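You operate a simulated robot arm through the tools that you are given. There is no shell and no other tool. Be economical: measure what you need, move in short steps, check, and stop when the job is done.

You run a simulated two-armed robot. Do the job below in one go: nothing can be reset, and whatever is moved stays where it is left.

Task
Pick up the purple carton from the top of the cream bench with one hand, pass it to the other hand and put it on the spot under the drum spout. Set down upright: carton.

The check looks at the end state, three seconds after you hand in, the way a careful person would. Anything else that was tipped, shoved, dropped, spilled or broken makes it a failure.

Robot
Two 7-joint arms with two-finger parallel grippers on one trunk, on a base that drives. Base frame: it is fixed to the floor where the robot stands at the start and does not move with it; the origin is under the middle of the robot, x ahead of it, y to its left, z up. Units: m, degrees, N and s.
The left shoulder is at the start at [0.03, 0.119, 0.985], the right one opposite. With the tool pointing down near the work surface each hand reaches from about 0.26 to 0.68 m from the robot's upright axis, wherever it stands, measured 20 degrees to its own side. Places, roughly: spot under the drum spout (19x23 cm) [2.48, -2.42, 0.76]. Payload 3.43 kg a hand.
Tool frame (each hand has its own): the origin (TCP) lies between the finger pads and is the grasp point; the fingertips stand 0.03 m ahead of it; z points along the fingers, y is the line along which they close. Largest opening 0.094 m; finger width 0.028, thickness 0.01; the body of the gripper, 0.05 by 0.096 m, starts 0.055 m behind the TCP.
Orientation is that of the tool frame in the base frame, as [roll, pitch, yaw] about the fixed x, y, z axes, in that order (R = Rz(yaw) Ry(pitch) Rx(roll)). With the fingers straight down and closing along the base's y, the tool's x points along the base's -x, its y along +y and its z along -z.

Tools
- The arms move only by the tool step_arm. It takes "left_commands", "right_commands" or both (then of equal length, played together; a hand with none holds still); each is a list of rows, each a list of 6 numbers: the shift along the base's x, y, z in m, then the turn, a rotation vector about the base's x, y, z in degrees. In form: [[tx, ty, tz, rx, ry, rz], ...]. A call has 1 to 8 rows; each row shifts and turns the commanded pose from where the row before left it. "left_fingers" and "right_fingers" are, for a hand that has rows, the finger opening in m, from 0 to 0.094, set as the call begins (left out, the last holds). Rows are played at 5 a second. More than 0.05 m and 8.6 degrees between two rows, or a gripper value outside its range, and nothing of the call is played. Where a pose cannot be reached the arm comes as near as it can. A force on the tool above 40 N (or 10 N above the force at the start of the call, whichever is more), or a blocked arm, ends the call early, and 0.2 s more pass. Each finger travels about 0.072 m/s and halts on what it meets, pressing with about 28 N; the grip force reading is that of the motor and also rises with nothing between the fingers. The clock runs only during rows and for 0.2 s after the last one: add rows that do not move to give the fingers time. It gives the time, the measured TCP pose, the force on the tool (base axes), the opening and the grip force at its end, in the units of the frame above (readings bear some noise), with the torque about the TCP (base axes, N m) and any sound that the robot's microphone picked up.
- Cameras (640 x 400 px; columns grow to the right, rows downward): "scene" is now at [0.0422, 0.0002, 1.6824]; the picture's right is [-0.01, -1.00, 0.00], its down [-0.82, 0.01, -0.57] and it looks along [0.57, -0.00, -0.82] (base axes); focal length 249 px, centre (320, 200). "left" rides on the left gripper at [0.076, -0.014, -0.102] in its tool frame; the picture's right is [0.18, 0.98, 0.00], its down [-0.75, 0.14, -0.64] and it looks along [-0.63, 0.12, 0.77] (tool axes); focal length 243 px, centre (320, 200). "right" rides on the right gripper at [0.076, 0.014, -0.103] in its tool frame; the picture's right is [-0.18, 0.98, 0.00], its down [-0.75, -0.14, -0.64] and it looks along [-0.63, -0.12, 0.77] (tool axes); focal length 243 px, centre (320, 200). There is no depth. A picture from a camera that has moved, and an enlarged one, comes with that camera's place and axes in the base frame and with its lens.
- get_image(camera): a new picture of that camera. No time passes.
- raise_lower(by): slides the trunk up (or, below 0, down) by that many m; the arms and the scene camera ride with it, the base frame stays. It gives what a move gives, with no picture.
- steer(legs): drives the robot by 1 to 6 legs, each [ahead, turn to the left] in m and degrees, along the robot's own axes; the way and the turn of a leg run together, so that a leg with both is an arc; at most 1.5 m and 180 degrees a leg. The arms and the cameras ride along, it lands a little off, and it stops where it bumps. It gives what a move gives.
- aim_head(pan, tilt): turns the head with the scene camera to pan (to the left, within 143 degrees either way) and tilt (down, from -29 to 69), counted from straight ahead of the robot. It gives what a move gives.
- inspect(camera, box): a new picture of the part [left, top, right, bottom] of that camera's present view, enlarged. No time passes.
- hand_in(): hands the job in; it is judged then, once.

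Work in short steps. Places have to be worked out from the pictures, the camera data and where the tool is seen: move nearer, look again, correct. Check each grasp and each placing, and mend what went wrong. You have 120 turns and 100 pictures in all, those below and enlarged ones among them. Open the grippers and draw the arms clear of the work before you hand the job in, unless the task says otherwise; then end with one line.

The tools are called after "Emit:" as name(argument=value, ...) on one line, values as JSON. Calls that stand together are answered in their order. step_arm: Moves the arms, as the interface text tells. Its arguments: {"type":"object","properties":{"left_commands":{"type":"array","items":{"type":"array","items":{"type":"number"}}},"left_fingers":{"type":"number"},"right_commands":{"type":"array","items":{"type":"array","items":{"type":"number"}}},"right_fingers":{"type":"number"}},"required":[]} The other tools are called the same way: raise_lower (by) slides the trunk up or down; steer (legs) drives the base; aim_head (pan, tilt) turns the head that bears the scene camera; get_image (camera) takes a picture; inspect (camera, box) takes an enlarged picture of a part of a camera's view; hand_in () hands the job in.

At the start:

```text
clock: 0.0
left_ee_pos: [0.5004, 0.2233, 1.0238]
left_ee_rot: [-180.0, 0.0, 179.9]
left_force: [-0.8, -0.6, -0.6]
left_ft_torque: [0.04, 0.02, -0.01]
left_width: 0.094
left_grasp_force: 0.0
right_ee_pos: [0.3416, -0.1248, 1.0546]
right_ee_rot: [180.0, 0.0, -180.0]
right_force: [-0.6, 0.7, -0.5]
right_ft_torque: [-0.03, 0.01, 0.01]
right_width: 0.0939
right_grasp_force: 0.0
trunk travel left (down, up): [-0.25, 0.16]
robot x, y, heading: [0.0012, 0.0017, 0.1]
head pan, tilt: [-0.4, 55.5]
```

scene: 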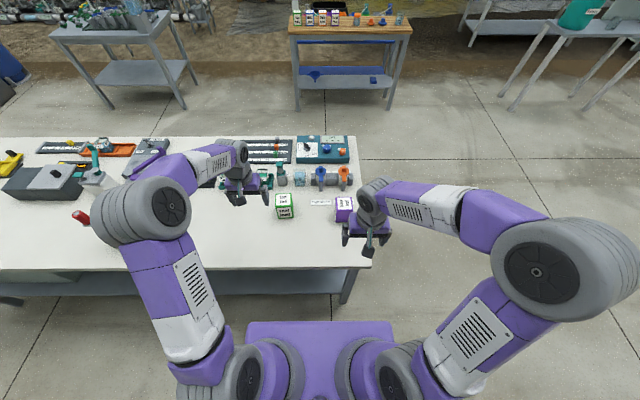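
right: 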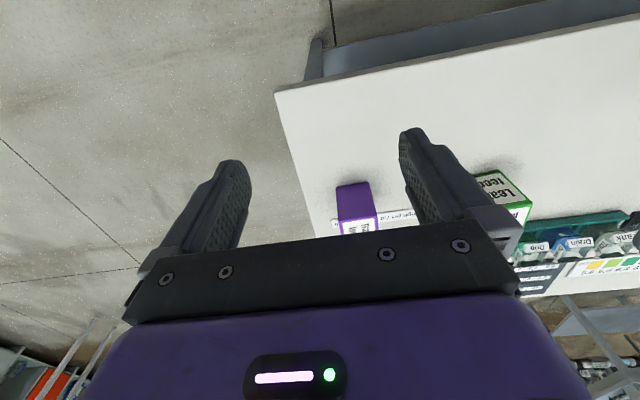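
left: 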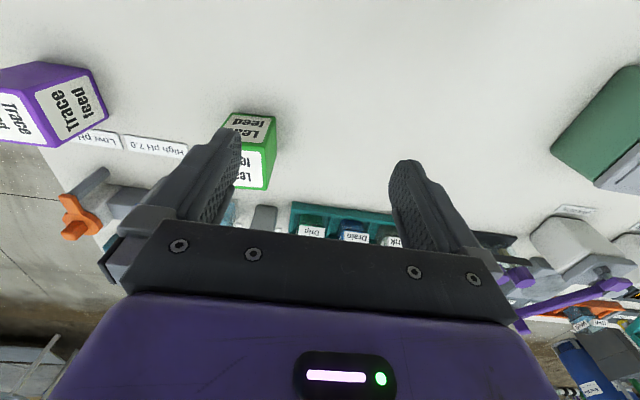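

I inspect the carton closely in the scene and left views to locate it.

Emit:
inspect(camera="scene", box=[220, 120, 420, 270])

Emit:
inspect(camera="left", box=[0, 30, 300, 220])

Emit:
inspect(camera="right", box=[260, 100, 560, 290])

```text
2.67 times, centred on (320, 195) of scene
camera zoom: at [0.0422, 0.0002, 1.6824], right [-0.01, -1.0, 0.0], down [-0.82, 0.01, -0.57], along [0.57, 0.0, -0.82], focal length 663 px, centre (320, 213)
```

zoom: 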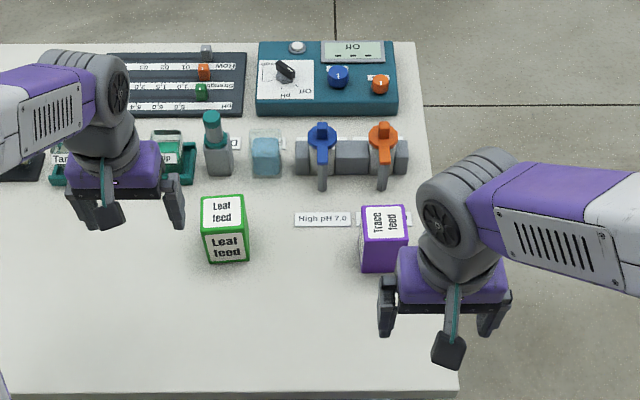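

```text
2.11 times, centred on (150, 125) of left
camera zoom: at [0.4238, 0.2092, 1.1264], right [-0.18, 0.98, 0.0], down [0.75, 0.14, 0.64], along [0.63, 0.12, -0.77], focal length 511 px, centre (678, 358)
```

zoom: 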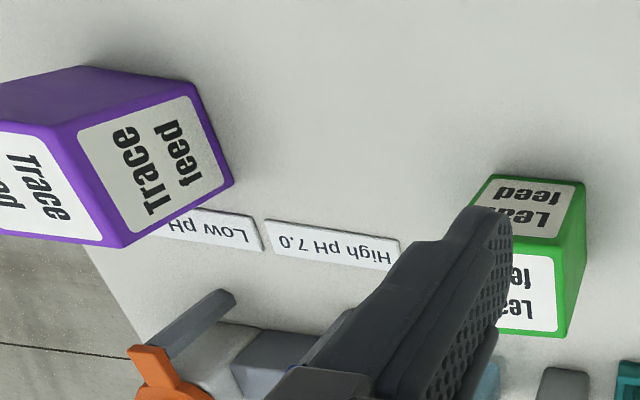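

```text
2.11 times, centred on (410, 195) of right
camera zoom: at [0.2653, -0.1099, 1.1591], right [0.18, 0.98, 0.0], down [0.75, -0.14, 0.64], along [0.63, -0.12, -0.77], focal length 511 px, centre (130, 210)
```

zoom: 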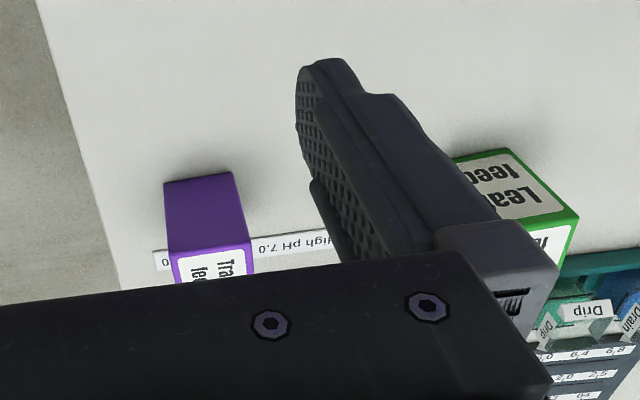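

The carton comes out near [0.577, -0.094], top about 0.871, bench top about 0.783, roughly 6x6.5x8.8 cm. Next I look towards the drum spout to plan the placing.

Emit:
aim_head(pan=-44, tilt=18)

Emit:
get_image(camera="scene")

Emit:
inspect(camera="scene", box=[220, 120, 420, 245])

```text
clock: 1.1
left_ee_pos: [0.4993, 0.2226, 1.0247]
left_ee_rot: [180.0, 0.0, 180.0]
left_force: [0.4, 0.6, 0.2]
left_ft_torque: [0.02, 0.03, 0.03]
left_width: 0.0941
left_grasp_force: 0.1
right_ee_pos: [0.3407, -0.1235, 1.0551]
right_ee_rot: [179.9, 0.0, -180.0]
right_force: [-0.1, 0.6, -0.1]
right_ft_torque: [0.01, -0.01, -0.01]
right_width: 0.0938
right_grasp_force: 0.1
trunk travel left (down, up): [-0.25, 0.16]
robot x, y, heading: [0.0001, 0.0038, 0.3]
head pan, tilt: [-44.0, 18.0]
```

```text
93 pictures are left
camera scene: at [0.0378, -0.0641, 1.7383], right [-0.69, -0.72, 0.0], down [-0.22, 0.21, -0.95], along [0.68, -0.66, -0.31], focal length 249 px, centre (320, 200)
```

scene: 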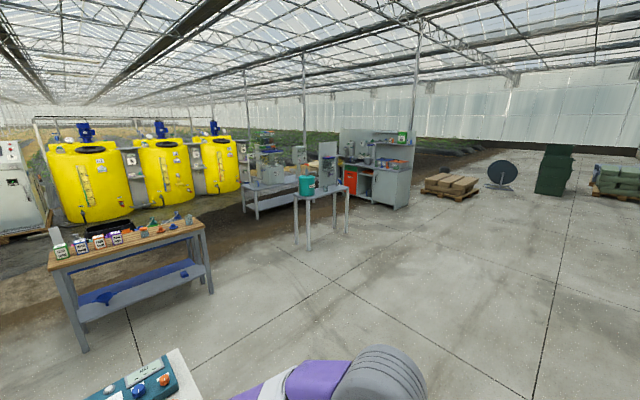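

```text
3.20 times, centred on (320, 182) of scene
camera zoom: at [0.0378, -0.0641, 1.7383], right [-0.69, -0.72, 0.0], down [-0.22, 0.21, -0.95], along [0.68, -0.66, -0.31], focal length 796 px, centre (320, 256)
```

zoom: 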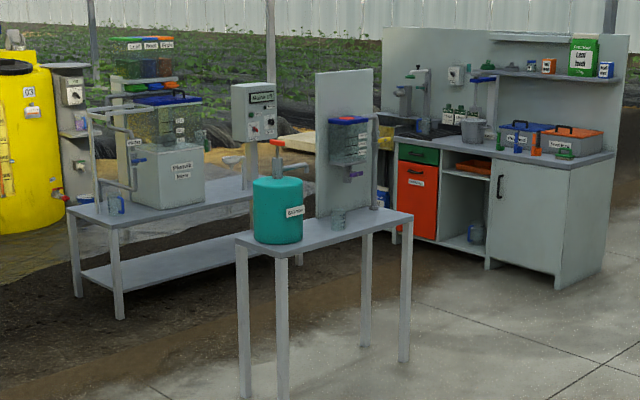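

The target table holds a teal drum, and the spot is beside it; I will see its clearance close up. First the pick: I move the right hand above the carton at z about 1.0 and look.

Emit:
step_arm(right_commands=[[0.047, 0.006, 0, 0, 0, 0], [0.047, 0.006, 0, 0, 0, 0], [0.047, 0.006, 0, 0, 0, 0], [0.047, 0.006, -0.02, 0, 0, 0], [0.048, 0.006, -0.025, 0, 0, 0], [0, 0, 0, 0, 0, 0]], right_fingers=0.094)

Emit:
get_image(camera="right")

Emit:
aim_head(pan=-8, tilt=58)

Emit:
inspect(camera="scene", box=[220, 100, 420, 240])

```text
refused: row 4 steps farther than a row can; nothing moved
```

```text
91 pictures are left
camera right: at [0.2653, -0.1099, 1.1591], right [0.18, 0.98, 0.0], down [0.75, -0.14, 0.64], along [0.63, -0.12, -0.77], focal length 243 px, centre (320, 200)
```

right: 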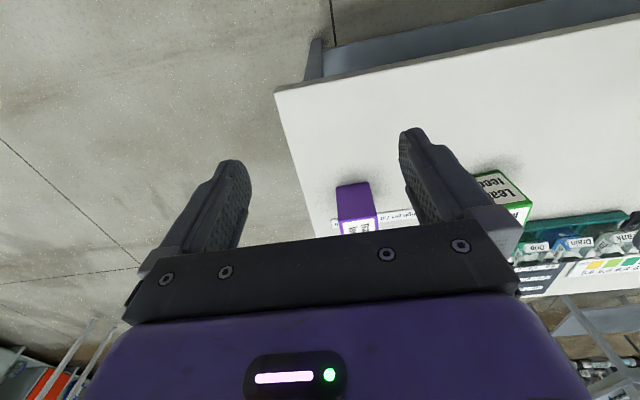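

```text
clock: 2.2
left_ee_pos: [0.4997, 0.2223, 1.0243]
left_ee_rot: [-180.0, -0.1, 180.0]
left_force: [0.8, 0.1, 0.4]
left_ft_torque: [-0.01, 0.01, 0.0]
left_width: 0.0939
left_grasp_force: 0.0
right_ee_pos: [0.3421, -0.123, 1.0549]
right_ee_rot: [-180.0, 0.0, -180.0]
right_force: [0.0, -0.1, 0.2]
right_ft_torque: [0.01, 0.01, 0.02]
right_width: 0.094
right_grasp_force: 0.1
trunk travel left (down, up): [-0.25, 0.16]
robot x, y, heading: [-0.0002, 0.0, 0.2]
head pan, tilt: [-8.0, 58.0]
```

```text
2.86 times, centred on (320, 170) of scene
camera zoom: at [0.0388, -0.009, 1.6794], right [-0.14, -0.99, 0.0], down [-0.84, 0.12, -0.53], along [0.53, -0.07, -0.85], focal length 710 px, centre (320, 286)
```

zoom: 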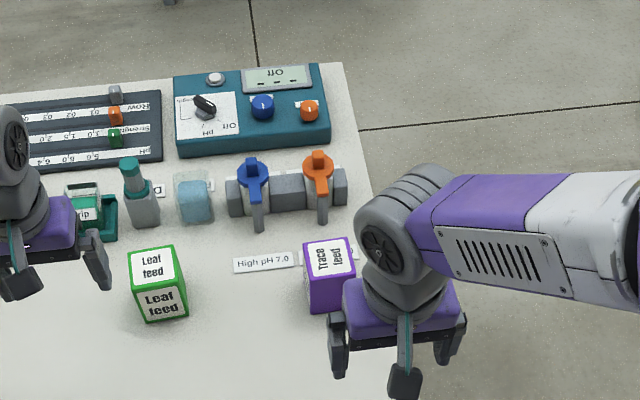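

Carton recheck gives about [0.583, -0.093]. I resend the approach within the row limits.

Emit:
step_arm(right_commands=[[0.048, 0.006, 0, 0, 0, 0], [0.048, 0.006, 0, 0, 0, 0], [0.048, 0.006, 0, 0, 0, 0], [0.048, 0.006, 0, 0, 0, 0], [0.047, 0.006, 0, 0, 0, 0], [0, 0, -0.045, 0, 0, 0], [0, 0, 0, 0, 0, 0]], right_fingers=0.094)

Emit:
get_image(camera="right")

Emit:
get_image(camera="left")

```text
clock: 3.8
left_ee_pos: [0.5003, 0.2231, 1.0241]
left_ee_rot: [180.0, 0.0, 179.9]
left_force: [-0.1, 0.1, 0.6]
left_ft_torque: [0.02, 0.01, 0.02]
left_width: 0.0938
left_grasp_force: 0.0
right_ee_pos: [0.5812, -0.093, 1.0103]
right_ee_rot: [180.0, 0.0, 180.0]
right_force: [-0.2, -1.3, 0.8]
right_ft_torque: [-0.01, 0.0, 0.0]
right_width: 0.0941
right_grasp_force: 0.0
trunk travel left (down, up): [-0.25, 0.16]
robot x, y, heading: [0.0015, -0.0008, -0.4]
head pan, tilt: [-8.0, 58.0]
```

```text
89 pictures are left
camera right: at [0.5054, -0.0803, 1.1136], right [0.18, 0.98, 0.0], down [0.75, -0.14, 0.64], along [0.63, -0.12, -0.77], focal length 243 px, centre (320, 200)
```

right: 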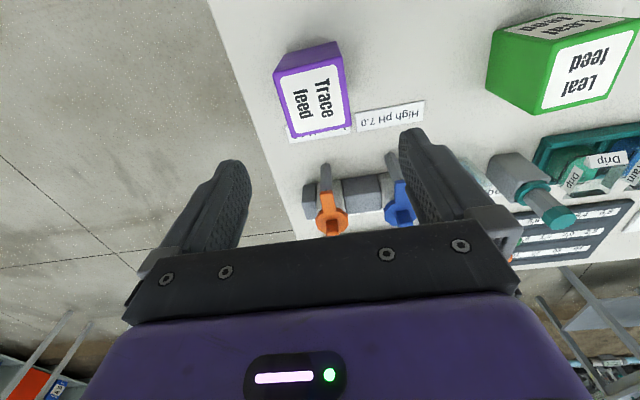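

```text
88 pictures are left
camera left: at [0.4237, 0.2094, 1.1265], right [-0.18, 0.98, 0.0], down [0.75, 0.14, 0.64], along [0.63, 0.12, -0.77], focal length 243 px, centre (320, 200)
```

left: 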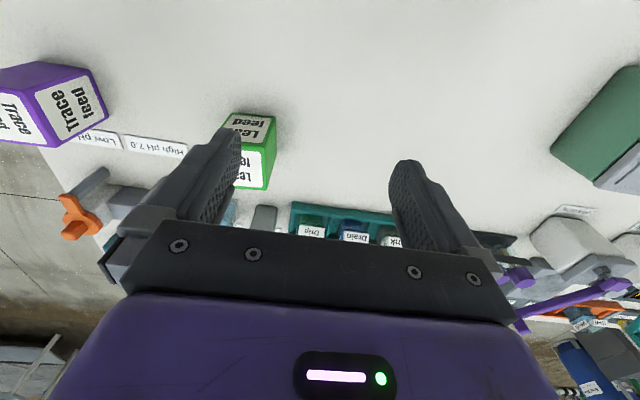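

The wrist view puts the carton centre at about [0.584, -0.098], squarely aligned. I nudge y by -5 mm, x by +3 mm and descend to z 0.85 with fingers open.

Emit:
step_arm(right_commands=[[0.003, -0.005, 0, 0, 0, 0], [0, 0, -0.045, 0, 0, 0], [0, 0, -0.045, 0, 0, 0], [0, 0, -0.035, 0, 0, 0], [0, 0, -0.02, 0, 0, 0], [0, 0, -0.015, 0, 0, 0], [0, 0, 0, 0, 0, 0]])

Emit:
get_image(camera="right")

Emit:
inspect(camera="left", box=[0, 0, 260, 160])

```text
clock: 5.4
left_ee_pos: [0.4999, 0.2231, 1.0237]
left_ee_rot: [180.0, 0.0, 180.0]
left_force: [-0.9, -0.4, 0.5]
left_ft_torque: [0.0, -0.01, 0.02]
left_width: 0.0939
left_grasp_force: 0.0
right_ee_pos: [0.5827, -0.0976, 0.8515]
right_ee_rot: [-180.0, 0.1, 179.9]
right_force: [-0.7, 0.0, -0.8]
right_ft_torque: [0.0, 0.01, 0.01]
right_width: 0.0942
right_grasp_force: 0.2
trunk travel left (down, up): [-0.25, 0.16]
robot x, y, heading: [-0.001, 0.0035, -0.2]
head pan, tilt: [-8.0, 58.0]
```

```text
87 pictures are left
camera right: at [0.5062, -0.0845, 0.9548], right [0.18, 0.98, 0.0], down [0.75, -0.14, 0.64], along [0.63, -0.12, -0.77], focal length 243 px, centre (320, 200)
```

right: 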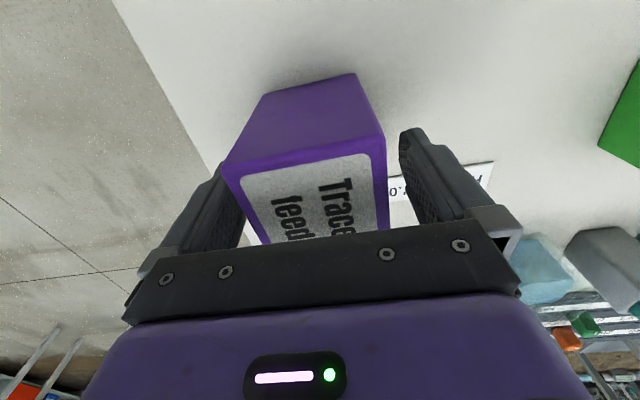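

```text
2.46 times, centred on (130, 80) of left
camera zoom: at [0.4236, 0.2092, 1.1265], right [-0.18, 0.98, 0.0], down [0.75, 0.14, 0.64], along [0.63, 0.12, -0.77], focal length 597 px, centre (788, 495)
```

zoom: 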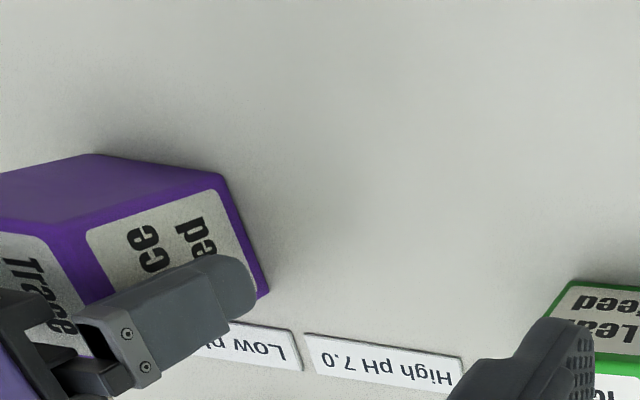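

The fingers straddle the carton, centred within about 3 mm. I nudge -3 mm in y and close.

Emit:
step_arm(right_commands=[[0.001, -0.003, 0, 0, 0, 0], [0, 0, 0, 0, 0, 0]])

Emit:
step_arm(right_commands=[[0, 0, 0, 0, 0, 0], [0, 0, 0, 0, 0, 0], [0, 0, 0, 0, 0, 0], [0, 0, 0, 0, 0, 0]], right_fingers=0.03)

```text
clock: 6.0
left_ee_pos: [0.5005, 0.2217, 1.024]
left_ee_rot: [-180.0, 0.0, 179.9]
left_force: [0.7, 0.1, 0.7]
left_ft_torque: [0.04, -0.02, -0.01]
left_width: 0.094
left_grasp_force: 0.0
right_ee_pos: [0.5844, -0.1011, 0.8511]
right_ee_rot: [-180.0, 0.0, -179.9]
right_force: [0.3, -0.4, -0.2]
right_ft_torque: [-0.03, -0.01, 0.02]
right_width: 0.0941
right_grasp_force: 0.0
trunk travel left (down, up): [-0.25, 0.16]
robot x, y, heading: [0.0017, 0.0009, 0.2]
head pan, tilt: [-8.0, 58.0]
```

```text
clock: 7.0
left_ee_pos: [0.4988, 0.2224, 1.0238]
left_ee_rot: [-179.9, 0.0, 180.0]
left_force: [-0.6, -0.5, -0.5]
left_ft_torque: [0.0, 0.01, 0.02]
left_width: 0.0942
left_grasp_force: 0.0
right_ee_pos: [0.5843, -0.1002, 0.8515]
right_ee_rot: [180.0, 0.0, -179.9]
right_force: [0.7, 0.9, 0.6]
right_ft_torque: [-0.03, 0.02, -0.03]
right_width: 0.0698
right_grasp_force: 27.9
trunk travel left (down, up): [-0.25, 0.16]
robot x, y, heading: [-0.0005, -0.0027, 0.1]
head pan, tilt: [-8.0, 58.0]
```

The grip holds at a 0.070 m width with 28 N. I lift the carton 0.2 m straight up and check.

Emit:
step_arm(right_commands=[[0, 0, 0.02, 0, 0, 0], [0, 0, 0.04, 0, 0, 0], [0, 0, 0.045, 0, 0, 0], [0, 0, 0.045, 0, 0, 0], [0, 0, 0.045, 0, 0, 0], [0, 0, 0, 0, 0, 0]])

Emit:
get_image(camera="scene")

Emit:
get_image(camera="left")

```text
clock: 8.4
left_ee_pos: [0.4999, 0.2232, 1.0253]
left_ee_rot: [179.9, 0.0, -180.0]
left_force: [0.7, -0.6, 0.0]
left_ft_torque: [-0.01, 0.04, -0.03]
left_width: 0.0941
left_grasp_force: 0.1
right_ee_pos: [0.5855, -0.1024, 1.0464]
right_ee_rot: [-180.0, -0.1, 180.0]
right_force: [-0.1, -0.2, -3.0]
right_ft_torque: [0.01, -0.03, -0.04]
right_width: 0.0694
right_grasp_force: 28.0
trunk travel left (down, up): [-0.25, 0.16]
robot x, y, heading: [-0.0014, 0.0001, -0.2]
head pan, tilt: [-8.0, 58.0]
```

```text
85 pictures are left
camera scene: at [0.0397, -0.0092, 1.6793], right [-0.14, -0.99, 0.0], down [-0.84, 0.12, -0.53], along [0.52, -0.07, -0.85], focal length 249 px, centre (320, 200)
```

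scene: 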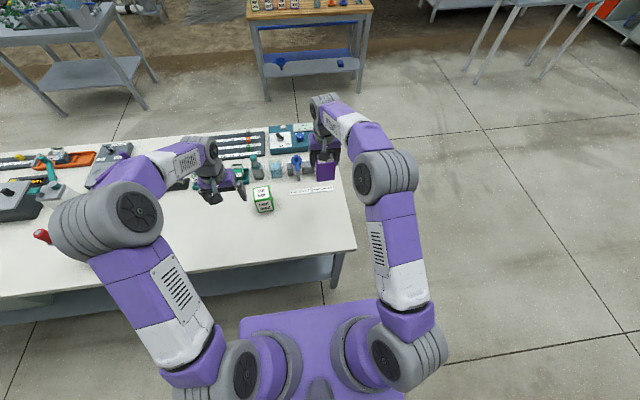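

```text
84 pictures are left
camera left: at [0.4244, 0.209, 1.1262], right [-0.18, 0.98, 0.0], down [0.75, 0.14, 0.64], along [0.63, 0.12, -0.77], focal length 243 px, centre (320, 200)
```

left: 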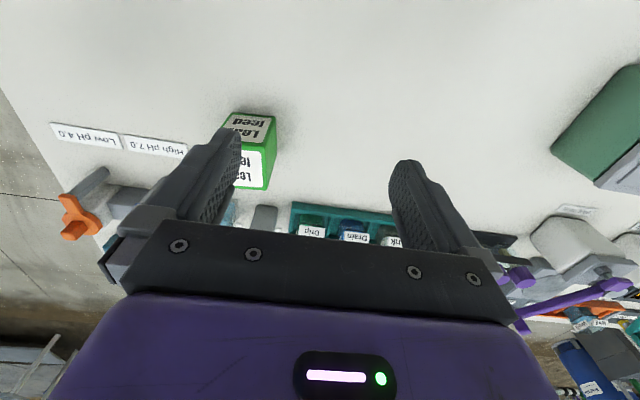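

The carton is lifted securely (about 0.3 kg), with nothing disturbed. I draw both hands in, then back away from the bench, turn right and drive towards the drum table (which I judge at x 2.27–2.6, y -2.9 to -2.0).

Emit:
step_arm(right_commands=[[-0.04, -0.01, 0.02, 0, 0, 0], [-0.04, -0.01, 0.02, 0, 0, 0], [-0.04, -0.01, 0.02, 0, 0, 0], [-0.04, -0.01, 0.02, 0, 0, 0], [0, 0, 0, 0, 0, 0]], left_commands=[[-0.025, 0, 0.025, 0, 0, 0], [-0.025, 0, 0.025, 0, 0, 0], [-0.025, 0, 0.025, 0, 0, 0], [-0.025, 0, 0.025, 0, 0, 0], [0, 0, 0, 0, 0, 0]])

Emit:
steer(legs=[[-0.4, 0], [0, -60]])

Emit:
aim_head(pan=0, tilt=30)

Emit:
get_image(camera="scene")

```text
clock: 9.6
left_ee_pos: [0.4001, 0.2232, 1.1243]
left_ee_rot: [180.0, -0.1, -179.9]
left_force: [0.2, 0.1, 0.0]
left_ft_torque: [0.01, 0.01, -0.01]
left_width: 0.0941
left_grasp_force: 0.1
right_ee_pos: [0.428, -0.1389, 1.1264]
right_ee_rot: [-180.0, -0.1, 179.9]
right_force: [0.1, -0.8, -4.1]
right_ft_torque: [-0.04, 0.0, -0.01]
right_width: 0.0696
right_grasp_force: 27.6
trunk travel left (down, up): [-0.25, 0.16]
robot x, y, heading: [0.0005, -0.0003, 0.0]
head pan, tilt: [-8.0, 58.0]
```

```text
clock: 14.8
left_ee_pos: [-0.0129, -0.2357, 1.1244]
left_ee_rot: [179.9, 0.0, 119.5]
left_force: [-0.2, 0.6, -0.8]
left_ft_torque: [-0.01, 0.01, 0.02]
left_width: 0.0941
left_grasp_force: 0.0
right_ee_pos: [-0.3162, -0.4394, 1.1263]
right_ee_rot: [180.0, 0.0, 119.7]
right_force: [0.1, -0.6, -3.7]
right_ft_torque: [-0.01, 0.0, 0.02]
right_width: 0.0694
right_grasp_force: 27.9
trunk travel left (down, up): [-0.25, 0.16]
robot x, y, heading: [-0.4041, 0.002, -60.2]
head pan, tilt: [-8.0, 58.0]
```

```text
clock: 15.7
left_ee_pos: [-0.0139, -0.2354, 1.1255]
left_ee_rot: [-180.0, 0.0, 119.5]
left_force: [-0.5, 0.4, -0.2]
left_ft_torque: [-0.05, 0.0, 0.01]
left_width: 0.094
left_grasp_force: 0.1
right_ee_pos: [-0.3162, -0.4399, 1.1265]
right_ee_rot: [-179.9, 0.0, 119.6]
right_force: [-0.4, 0.5, -3.6]
right_ft_torque: [0.0, -0.01, 0.01]
right_width: 0.0693
right_grasp_force: 27.9
trunk travel left (down, up): [-0.25, 0.16]
robot x, y, heading: [-0.404, 0.0009, -60.1]
head pan, tilt: [0.0, 30.0]
```

```text
83 pictures are left
camera scene: at [-0.3736, -0.0514, 1.719], right [-0.87, -0.49, 0.0], down [-0.25, 0.44, -0.87], along [0.43, -0.75, -0.5], focal length 249 px, centre (320, 200)
```

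scene: 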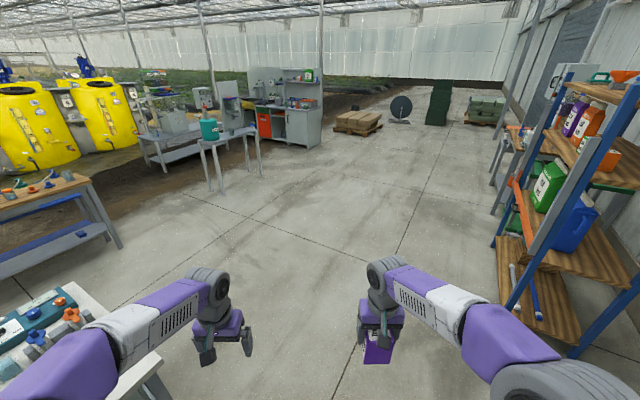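

The floor ahead is clear. I drive 2.75 m in this heading to about (0.97, -2.39), turn back to heading 0 and look.

Emit:
steer(legs=[[1.4, 0], [1.35, 0], [0, 60]])

Emit:
aim_head(pan=0, tilt=30)

Emit:
get_image(camera="scene")

Emit:
inspect(camera="scene", box=[220, 70, 420, 200])

```text
clock: 31.7
left_ee_pos: [1.3718, -2.1847, 1.1246]
left_ee_rot: [180.0, 0.0, 179.1]
left_force: [0.3, 0.3, 0.1]
left_ft_torque: [-0.02, 0.01, -0.05]
left_width: 0.0939
left_grasp_force: 0.1
right_ee_pos: [1.3944, -2.5497, 1.1262]
right_ee_rot: [179.9, 0.0, 179.2]
right_force: [-0.1, 0.3, -2.9]
right_ft_torque: [0.02, 0.0, 0.0]
right_width: 0.0692
right_grasp_force: 28.1
trunk travel left (down, up): [-0.25, 0.16]
robot x, y, heading: [0.9701, -2.4052, -1.0]
head pan, tilt: [0.0, 30.0]
```

```text
clock: 32.3
left_ee_pos: [1.3727, -2.1854, 1.1251]
left_ee_rot: [-179.9, 0.0, 179.1]
left_force: [0.8, 0.0, -0.5]
left_ft_torque: [-0.01, -0.01, 0.01]
left_width: 0.0941
left_grasp_force: 0.1
right_ee_pos: [1.3937, -2.5493, 1.1258]
right_ee_rot: [-180.0, 0.0, 179.1]
right_force: [0.3, -0.5, -3.3]
right_ft_torque: [0.0, -0.02, -0.01]
right_width: 0.0693
right_grasp_force: 27.9
trunk travel left (down, up): [-0.25, 0.16]
robot x, y, heading: [0.9714, -2.4035, -0.8]
head pan, tilt: [0.0, 30.0]
```

```text
82 pictures are left
camera scene: at [1.0317, -2.4026, 1.719], right [-0.02, -1.0, 0.0], down [-0.5, 0.01, -0.87], along [0.87, -0.01, -0.5], focal length 249 px, centre (320, 200)
```

scene: 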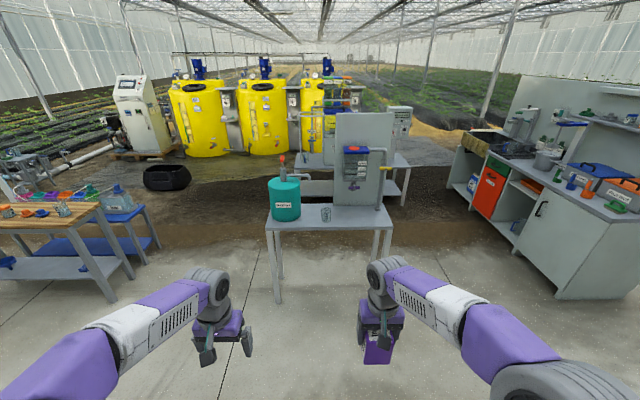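

```text
3.08 times, centred on (320, 135) of scene
camera zoom: at [1.0317, -2.4026, 1.719], right [-0.02, -1.0, 0.0], down [-0.5, 0.01, -0.87], along [0.87, -0.01, -0.5], focal length 765 px, centre (320, 400)
```

zoom: 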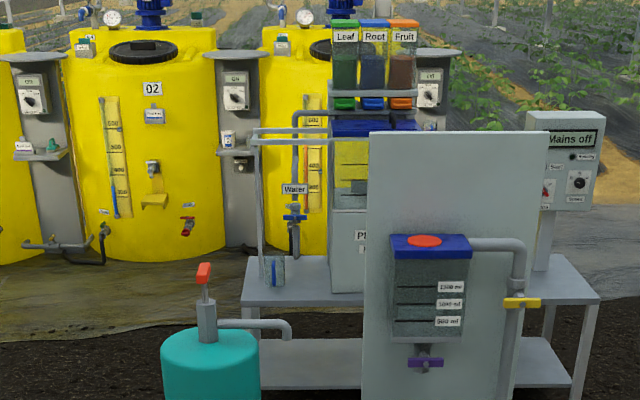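

The drum's pipe spout points to its right (−y) with its end at about z 1.03, so the carton should go in from the front, hand nearly level with its camera up. I'll hand over here in free space: first I turn the left tool by 90° about vertical, then tip it to point rightward (−y), 20° below level.

Emit:
step_arm(left_commands=[[0, 0.01, 0, 0, 0, 8.5], [0, 0.01, 0, 0, 0, 8.5], [0, 0.01, 0, 0, 0, 8.5], [0, 0.01, 0, 0, 0, 8.5], [0, 0, 0, 0, 0, 8.5], [0, 0, 0, 0, 0, 8.5], [0, 0, 0, 0, 0, 8.5], [0, 0, 0, 0, 0, 8.5]])

Emit:
step_arm(left_commands=[[0, 0, 0, 0, 0, 7.5], [0, 0, 0, 0, 0, 7.5], [0, 0, 0, 0, 0, 7], [0, 0, 0, -7.8, 0, 0], [0, 0, 0, -7.8, 0, 0], [0, 0, 0, -7.8, 0, 0], [0, 0, 0, -7.8, 0, 0], [0, 0, 0, -7.8, 0, 0]])

Emit:
step_arm(left_commands=[[0, 0, 0, -7.8, 0, 0], [0, 0, 0, -7.8, 0, 0], [0, 0, 0, -7.8, 0, 0], [0, 0, 0, -7.6, 0, 0], [0, 0, 0, 0, 0, 0], [0, 0, 0, 0, 0, 0]])

Emit:
aim_head(pan=0, tilt=58)

Emit:
get_image(camera="scene")

Emit:
get_image(camera="left")

```text
clock: 34.1
left_ee_pos: [1.3713, -2.1448, 1.1241]
left_ee_rot: [180.0, 0.0, -112.9]
left_force: [0.0, -0.1, -0.3]
left_ft_torque: [0.03, 0.05, 0.0]
left_width: 0.0941
left_grasp_force: 0.0
right_ee_pos: [1.3947, -2.5498, 1.1253]
right_ee_rot: [180.0, -0.1, 179.1]
right_force: [0.5, 0.1, -3.8]
right_ft_torque: [-0.01, -0.02, 0.0]
right_width: 0.0696
right_grasp_force: 27.9
trunk travel left (down, up): [-0.25, 0.16]
robot x, y, heading: [0.9701, -2.4027, -1.1]
head pan, tilt: [0.0, 30.0]
```

```text
clock: 35.9
left_ee_pos: [1.3727, -2.1455, 1.1255]
left_ee_rot: [-179.2, -39.1, -91.3]
left_force: [-0.2, 0.1, -1.1]
left_ft_torque: [-0.01, 0.01, 0.02]
left_width: 0.0939
left_grasp_force: 0.1
right_ee_pos: [1.3944, -2.5488, 1.1264]
right_ee_rot: [179.9, 0.0, 179.0]
right_force: [-0.8, 0.2, -2.9]
right_ft_torque: [-0.04, -0.01, 0.01]
right_width: 0.0692
right_grasp_force: 27.8
trunk travel left (down, up): [-0.25, 0.16]
robot x, y, heading: [0.9712, -2.3988, -1.1]
head pan, tilt: [0.0, 30.0]
```

```text
clock: 37.3
left_ee_pos: [1.3726, -2.1456, 1.1232]
left_ee_rot: [-177.5, -70.1, -92.7]
left_force: [0.3, -0.1, -0.2]
left_ft_torque: [0.02, 0.02, 0.01]
left_width: 0.094
left_grasp_force: 0.1
right_ee_pos: [1.3942, -2.55, 1.1263]
right_ee_rot: [179.9, 0.1, 179.2]
right_force: [-0.6, -0.3, -3.5]
right_ft_torque: [-0.01, 0.0, -0.02]
right_width: 0.0694
right_grasp_force: 27.7
trunk travel left (down, up): [-0.25, 0.16]
robot x, y, heading: [0.9679, -2.4002, -0.8]
head pan, tilt: [0.0, 30.0]
```

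```text
clock: 38.3
left_ee_pos: [1.3728, -2.1448, 1.124]
left_ee_rot: [-177.6, -69.9, -92.7]
left_force: [0.4, 1.1, 0.3]
left_ft_torque: [0.04, -0.01, 0.02]
left_width: 0.094
left_grasp_force: 0.1
right_ee_pos: [1.3931, -2.55, 1.1262]
right_ee_rot: [-179.9, 0.0, 179.1]
right_force: [0.1, 0.2, -4.2]
right_ft_torque: [0.01, 0.0, -0.03]
right_width: 0.0694
right_grasp_force: 27.9
trunk travel left (down, up): [-0.25, 0.16]
robot x, y, heading: [0.9743, -2.403, -1.0]
head pan, tilt: [0.0, 58.0]
```

```text
80 pictures are left
camera scene: at [1.0102, -2.4023, 1.6794], right [-0.02, -1.0, 0.0], down [-0.85, 0.01, -0.53], along [0.53, -0.01, -0.85], focal length 249 px, centre (320, 200)
```

scene: 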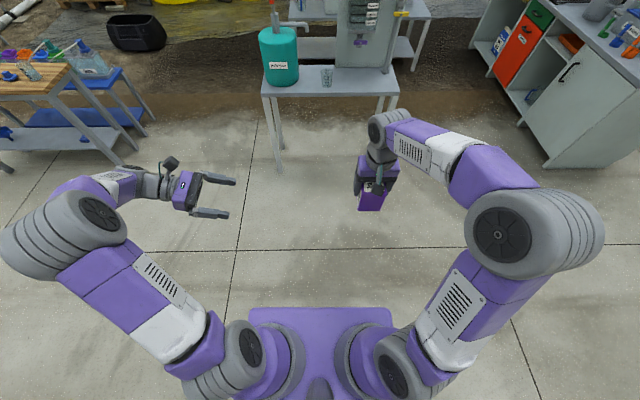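

```text
79 pictures are left
camera left: at [1.386, -2.0747, 1.2306], right [-0.99, -0.06, 0.16], down [-0.13, 0.86, -0.49], along [-0.11, -0.5, -0.86], focal length 243 px, centre (320, 200)
```

left: 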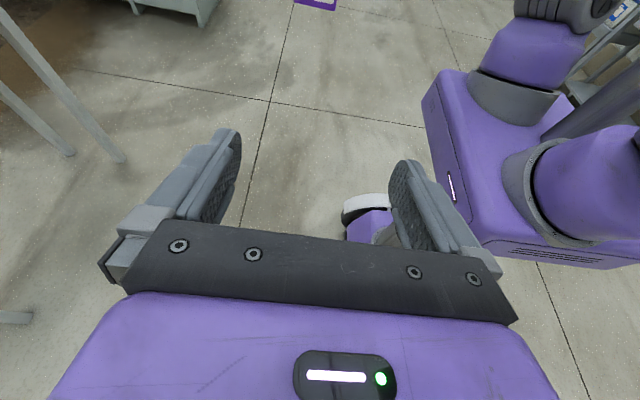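

The left tool took the pose well. I flatten it 5° more and bring it to about 0.1 m from the carton (carton centre by the right TCP: [1.394, -2.55], bottom 1.058), then look.

Emit:
step_arm(left_commands=[[0.003, -0.04, -0.003, -5, 0, 0], [0.003, -0.044, -0.003, 0, 0, 0], [0.003, -0.044, -0.003, 0, 0, 0], [0.003, -0.044, -0.003, 0, 0, 0], [0.003, -0.044, -0.003, 0, 0, 0], [0.003, -0.044, -0.003, 0, 0, 0], [0.003, -0.044, -0.003, 0, 0, 0], [0, 0, 0, 0, 0, 0]], left_fingers=0.094)

Emit:
get_image(camera="left")

Emit:
inspect(camera="scene", box=[240, 90, 440, 240])

Emit:
get_image(camera="right")

```text
clock: 40.1
left_ee_pos: [1.3933, -2.4512, 1.1022]
left_ee_rot: [-176.4, -74.9, -93.6]
left_force: [0.1, 0.8, -0.5]
left_ft_torque: [0.0, -0.01, -0.01]
left_width: 0.094
left_grasp_force: 0.0
right_ee_pos: [1.394, -2.549, 1.1258]
right_ee_rot: [179.9, 0.0, 179.1]
right_force: [0.7, -0.2, -3.2]
right_ft_torque: [-0.01, 0.0, -0.01]
right_width: 0.0691
right_grasp_force: 28.3
trunk travel left (down, up): [-0.25, 0.16]
robot x, y, heading: [0.9691, -2.4012, -0.9]
head pan, tilt: [0.0, 58.0]
```

```text
78 pictures are left
camera left: at [1.4062, -2.3707, 1.2022], right [-0.99, -0.04, 0.16], down [-0.13, 0.82, -0.56], along [-0.11, -0.58, -0.81], focal length 243 px, centre (320, 200)
```

left: 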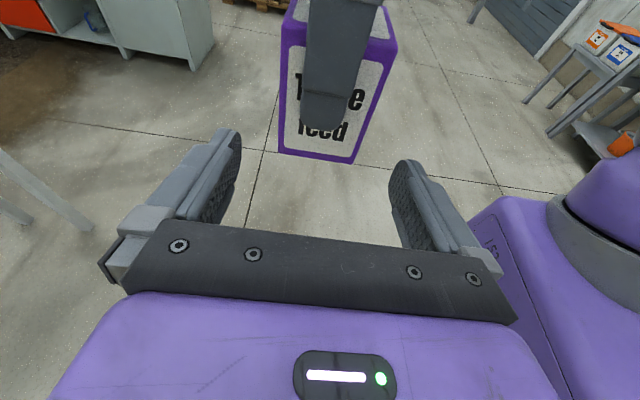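

```text
2.67 times, centred on (340, 165) of scene
camera zoom: at [1.0099, -2.4016, 1.6793], right [-0.02, -1.0, 0.0], down [-0.85, 0.01, -0.53], along [0.53, -0.01, -0.85], focal length 663 px, centre (267, 293)
```

zoom: 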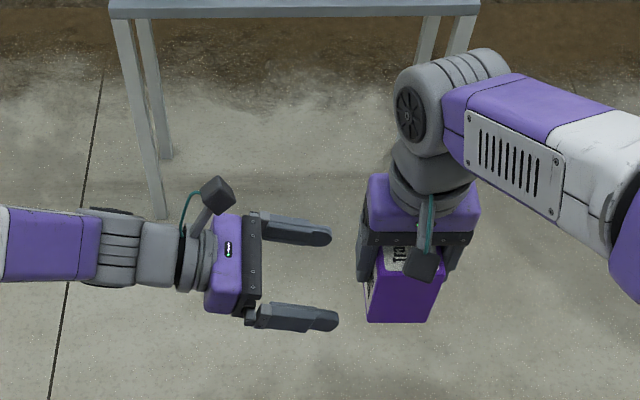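

```text
76 pictures are left
camera right: at [1.3178, -2.5342, 1.2299], right [0.2, 0.98, 0.0], down [0.75, -0.15, 0.64], along [0.63, -0.13, -0.77], focal length 243 px, centre (320, 200)
```

right: 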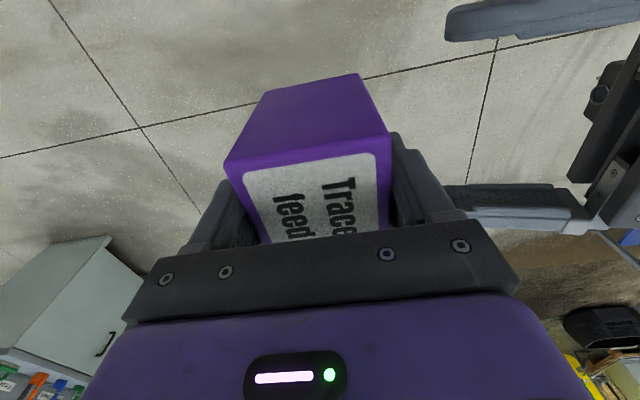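

Left view gives carton centre x 1.391, bottom z 1.06 — the fingers are well lined up on either side. I advance 0.086 m in small steps.

Emit:
step_arm(left_commands=[[-0.002, -0.02, 0.001, 0, 0, 0], [0, -0.02, 0, 0, 0, 0], [0, -0.02, 0, 0, 0, 0], [0, -0.015, 0, 0, 0, 0], [0, -0.011, 0, 0, 0, 0], [0, 0, 0, 0, 0, 0]])

Emit:
get_image(camera="left")

Emit:
inspect(camera="scene", box=[280, 110, 420, 220])

```text
clock: 41.5
left_ee_pos: [1.3908, -2.5362, 1.1051]
left_ee_rot: [-176.6, -74.9, -93.5]
left_force: [0.4, 1.0, -0.5]
left_ft_torque: [0.01, 0.02, 0.0]
left_width: 0.094
left_grasp_force: 0.2
right_ee_pos: [1.3948, -2.5505, 1.1259]
right_ee_rot: [-180.0, 0.0, 179.2]
right_force: [0.3, 0.4, -3.4]
right_ft_torque: [0.0, 0.0, 0.0]
right_width: 0.0694
right_grasp_force: 28.0
trunk travel left (down, up): [-0.25, 0.16]
robot x, y, heading: [0.972, -2.4055, -0.7]
head pan, tilt: [0.0, 58.0]
```

```text
75 pictures are left
camera left: at [1.4045, -2.4563, 1.2044], right [-0.99, -0.04, 0.16], down [-0.13, 0.82, -0.56], along [-0.11, -0.58, -0.81], focal length 243 px, centre (320, 200)
```

left: 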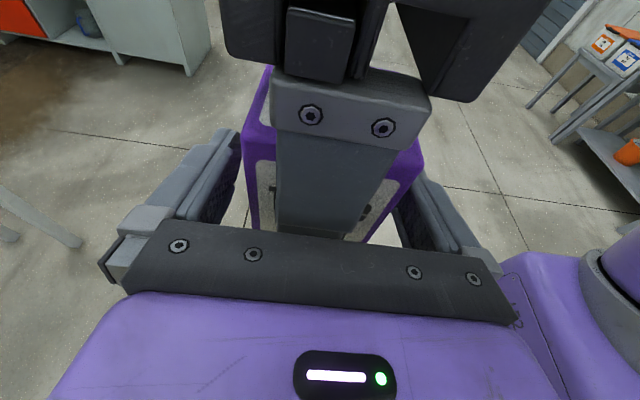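

```text
3.64 times, centred on (350, 165) of scene
camera zoom: at [1.0101, -2.4021, 1.6793], right [-0.02, -1.0, 0.0], down [-0.85, 0.01, -0.53], along [0.53, -0.01, -0.85], focal length 904 px, centre (211, 327)
```

zoom: 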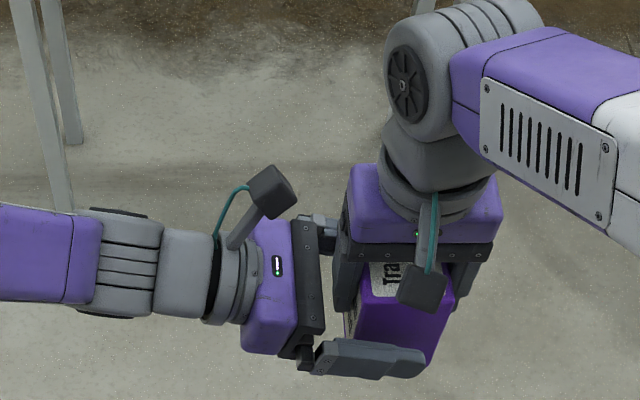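

Clean fit with the right finger between the left ones. I close the left fingers on the carton's other pair of faces.

Emit:
step_arm(left_commands=[[0, 0, 0, 0, 0, 0], [0, 0, 0, 0, 0, 0], [0, 0, 0, 0, 0, 0], [0, 0, 0, 0, 0, 0], [0, 0, 0, 0, 0, 0]], left_fingers=0.02)

Emit:
get_image(camera="left")

```text
clock: 42.7
left_ee_pos: [1.3907, -2.5363, 1.1052]
left_ee_rot: [-176.8, -74.8, -93.3]
left_force: [8.3, -2.2, -0.5]
left_ft_torque: [0.03, 0.62, -0.47]
left_width: 0.0696
left_grasp_force: 28.4
right_ee_pos: [1.3936, -2.5483, 1.1275]
right_ee_rot: [-180.0, -0.1, 179.2]
right_force: [-8.3, 2.7, -1.8]
right_ft_torque: [0.02, -0.42, 0.54]
right_width: 0.0693
right_grasp_force: 27.8
trunk travel left (down, up): [-0.25, 0.16]
robot x, y, heading: [0.9726, -2.4003, -1.0]
head pan, tilt: [0.0, 58.0]
```

```text
73 pictures are left
camera left: at [1.4049, -2.4561, 1.2044], right [-0.99, -0.04, 0.16], down [-0.13, 0.82, -0.56], along [-0.11, -0.58, -0.81], focal length 243 px, centre (320, 200)
```

left: 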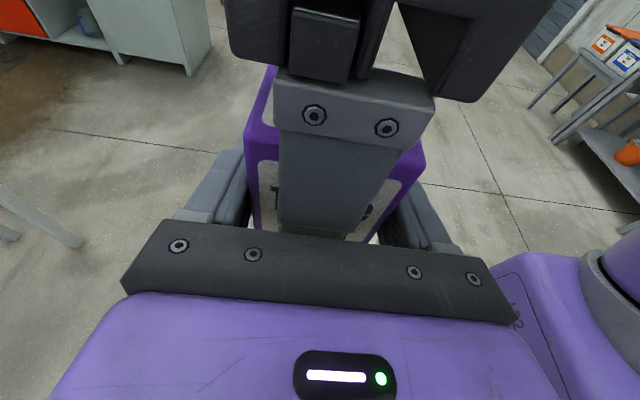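

Both grips hold (square ~0.069 m footprint). An 8 N side load shows the left is ~2-3 mm off in x, so I relieve that, then open the right only to 0.08 (its inner finger is close to the left palm).

Emit:
step_arm(left_commands=[[0.001, 0, 0, 0, 0, 0], [0.001, 0, 0, 0, 0, 0], [0, 0, 0, 0, 0, 0]])

Emit:
step_arm(right_commands=[[0, 0, 0, 0, 0, 0], [0, 0, 0, 0, 0, 0], [0, 0, 0, 0, 0, 0]], right_fingers=0.08)

Emit:
get_image(camera="right")

```text
clock: 43.5
left_ee_pos: [1.3924, -2.5357, 1.1046]
left_ee_rot: [-176.5, -75.0, -93.9]
left_force: [-6.0, -4.4, -0.9]
left_ft_torque: [0.19, -0.27, 0.19]
left_width: 0.0695
left_grasp_force: 28.2
right_ee_pos: [1.3947, -2.5488, 1.1263]
right_ee_rot: [-179.9, 0.1, 179.0]
right_force: [6.3, 4.6, -2.6]
right_ft_torque: [-0.07, 0.13, -0.26]
right_width: 0.069
right_grasp_force: 27.9
trunk travel left (down, up): [-0.25, 0.16]
robot x, y, heading: [0.9709, -2.4066, -0.8]
head pan, tilt: [0.0, 58.0]
```

```text
clock: 44.3
left_ee_pos: [1.3945, -2.537, 1.1054]
left_ee_rot: [-176.6, -74.9, -93.5]
left_force: [-0.8, -0.3, -0.7]
left_ft_torque: [0.05, -0.01, 0.0]
left_width: 0.0696
left_grasp_force: 27.9
right_ee_pos: [1.3947, -2.5504, 1.1266]
right_ee_rot: [-180.0, 0.0, 179.1]
right_force: [0.6, -0.2, 0.6]
right_ft_torque: [-0.02, -0.01, 0.0]
right_width: 0.0799
right_grasp_force: 0.0
trunk travel left (down, up): [-0.25, 0.16]
robot x, y, heading: [0.9719, -2.4038, -1.1]
head pan, tilt: [0.0, 58.0]
```

```text
72 pictures are left
camera right: at [1.318, -2.5348, 1.2298], right [0.2, 0.98, 0.0], down [0.75, -0.15, 0.64], along [0.63, -0.13, -0.77], focal length 243 px, centre (320, 200)
```

right: 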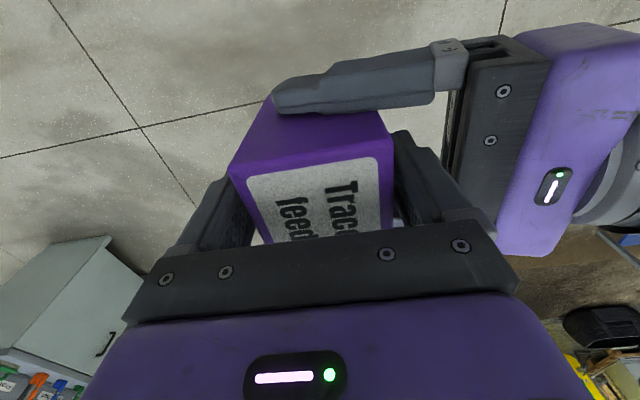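

The right fingers are free with gaps on both sides. I lift the right hand straight up, then away.

Emit:
step_arm(right_commands=[[0, 0, 0.02, 0, 0, 0], [0, 0, 0.03, 0, 0, 0], [0, 0, 0.04, 0, 0, 0], [0, 0, 0.04, 0, 0, 0], [0, 0, 0.04, 0, 0, 0], [0, 0, 0, 0, 0, 0]])

Emit:
get_image(camera="scene")

Emit:
get_image(camera="left")

```text
clock: 45.7
left_ee_pos: [1.3939, -2.5356, 1.1032]
left_ee_rot: [-176.6, -74.9, -93.6]
left_force: [0.0, 1.3, 1.1]
left_ft_torque: [0.06, 0.0, -0.02]
left_width: 0.0695
left_grasp_force: 28.1
right_ee_pos: [1.3947, -2.5488, 1.2958]
right_ee_rot: [179.9, 0.0, 179.1]
right_force: [0.4, 0.0, 0.0]
right_ft_torque: [0.0, 0.01, 0.02]
right_width: 0.0803
right_grasp_force: 0.0
trunk travel left (down, up): [-0.25, 0.16]
robot x, y, heading: [0.9695, -2.4029, -0.9]
head pan, tilt: [0.0, 58.0]
```

```text
71 pictures are left
camera scene: at [1.0102, -2.4025, 1.6793], right [-0.02, -1.0, 0.0], down [-0.85, 0.01, -0.53], along [0.53, -0.01, -0.85], focal length 249 px, centre (320, 200)
```

scene: 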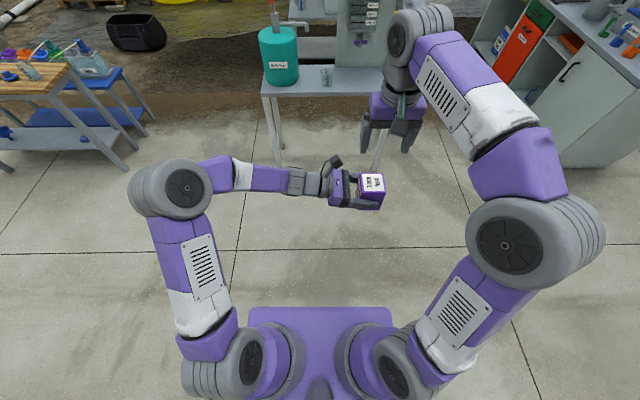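

```text
70 pictures are left
camera left: at [1.4075, -2.4556, 1.2044], right [-0.99, -0.04, 0.16], down [-0.13, 0.82, -0.56], along [-0.11, -0.58, -0.81], focal length 243 px, centre (320, 200)
```

left: 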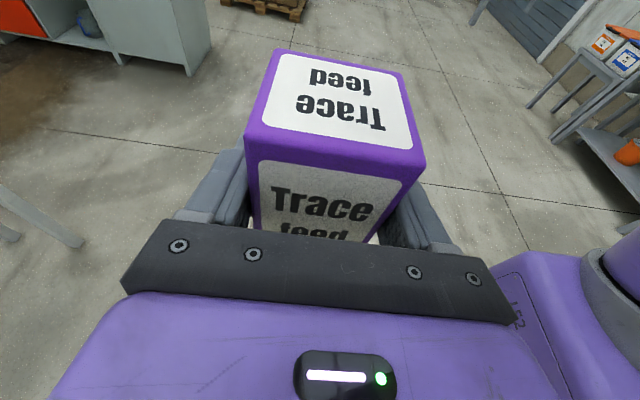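

The left hand alone holds the carton upright. I draw the right hand out to its side, and swing the left round to point forward while moving it ahead and to its own side.

Emit:
step_arm(right_commands=[[-0.015, -0.025, 0, 0, 0, 0], [-0.015, -0.025, 0, 0, 0, 0], [-0.015, -0.025, 0, 0, 0, 0], [-0.015, -0.025, 0, 0, 0, 0], [-0.015, -0.025, 0, 0, 0, 0], [-0.015, -0.025, 0, 0, 0, 0], [0, 0, 0, 0, 0, 0], [0, 0, 0, 0, 0, 0]], left_commands=[[0.016, 0.025, 0, 0, 0, 8.2], [0.016, 0.025, 0, 0, 0, 8.2], [0.016, 0.025, 0, 0, 0, 8.2], [0.016, 0.025, 0, 0, 0, 8.2], [0.016, 0.025, 0, 0, 0, 8.2], [0.016, 0.025, 0, 0, 0, 8.2], [0.016, 0.025, 0, 0, 0, 8.2], [0.016, 0.025, 0, 0, 0, 8.2]])

Emit:
step_arm(left_commands=[[0.016, 0.025, 0, 0, 0, 8.2], [0.016, 0.025, 0, 0, 0, 8.2], [0.016, 0, 0, 0, 0, 8], [0, 0, 0, 0, 0, 0]])

Emit:
get_image(camera="scene")

Emit:
get_image(camera="left")

```text
clock: 47.5
left_ee_pos: [1.5223, -2.337, 1.1058]
left_ee_rot: [-176.4, -74.9, -27.9]
left_force: [0.4, -0.3, 0.7]
left_ft_torque: [-0.02, 0.05, 0.0]
left_width: 0.0693
left_grasp_force: 28.3
right_ee_pos: [1.3038, -2.6992, 1.296]
right_ee_rot: [180.0, 0.1, 179.1]
right_force: [0.4, 0.1, 0.2]
right_ft_torque: [-0.01, -0.01, 0.0]
right_width: 0.0798
right_grasp_force: 0.0
trunk travel left (down, up): [-0.25, 0.16]
robot x, y, heading: [0.9727, -2.405, -0.8]
head pan, tilt: [0.0, 58.0]
```

```text
clock: 48.5
left_ee_pos: [1.5709, -2.2889, 1.1062]
left_ee_rot: [-176.6, -75.0, -3.6]
left_force: [0.0, 0.2, -0.4]
left_ft_torque: [-0.01, 0.02, 0.01]
left_width: 0.0694
left_grasp_force: 28.7
right_ee_pos: [1.3036, -2.6997, 1.2964]
right_ee_rot: [180.0, 0.0, 179.1]
right_force: [-0.6, -0.8, -0.9]
right_ft_torque: [0.02, 0.0, 0.04]
right_width: 0.08
right_grasp_force: 0.2
trunk travel left (down, up): [-0.25, 0.16]
robot x, y, heading: [0.972, -2.4023, -0.7]
head pan, tilt: [0.0, 58.0]
```

```text
69 pictures are left
camera scene: at [1.0103, -2.403, 1.6793], right [-0.02, -1.0, 0.0], down [-0.85, 0.01, -0.53], along [0.53, -0.01, -0.85], focal length 249 px, centre (320, 200)
```

scene: 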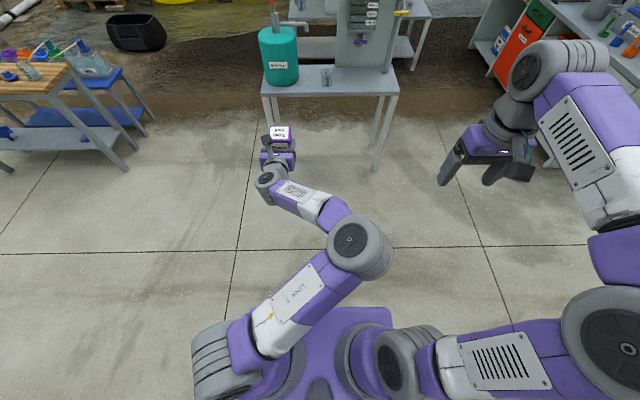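

```text
68 pictures are left
camera left: at [1.4917, -2.2743, 1.2061], right [0.04, -0.99, 0.16], down [-0.82, -0.13, -0.56], along [0.58, -0.11, -0.81], focal length 243 px, centre (320, 200)
```

left: 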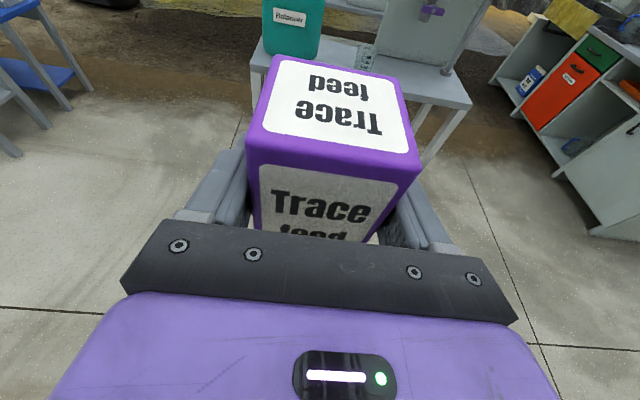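

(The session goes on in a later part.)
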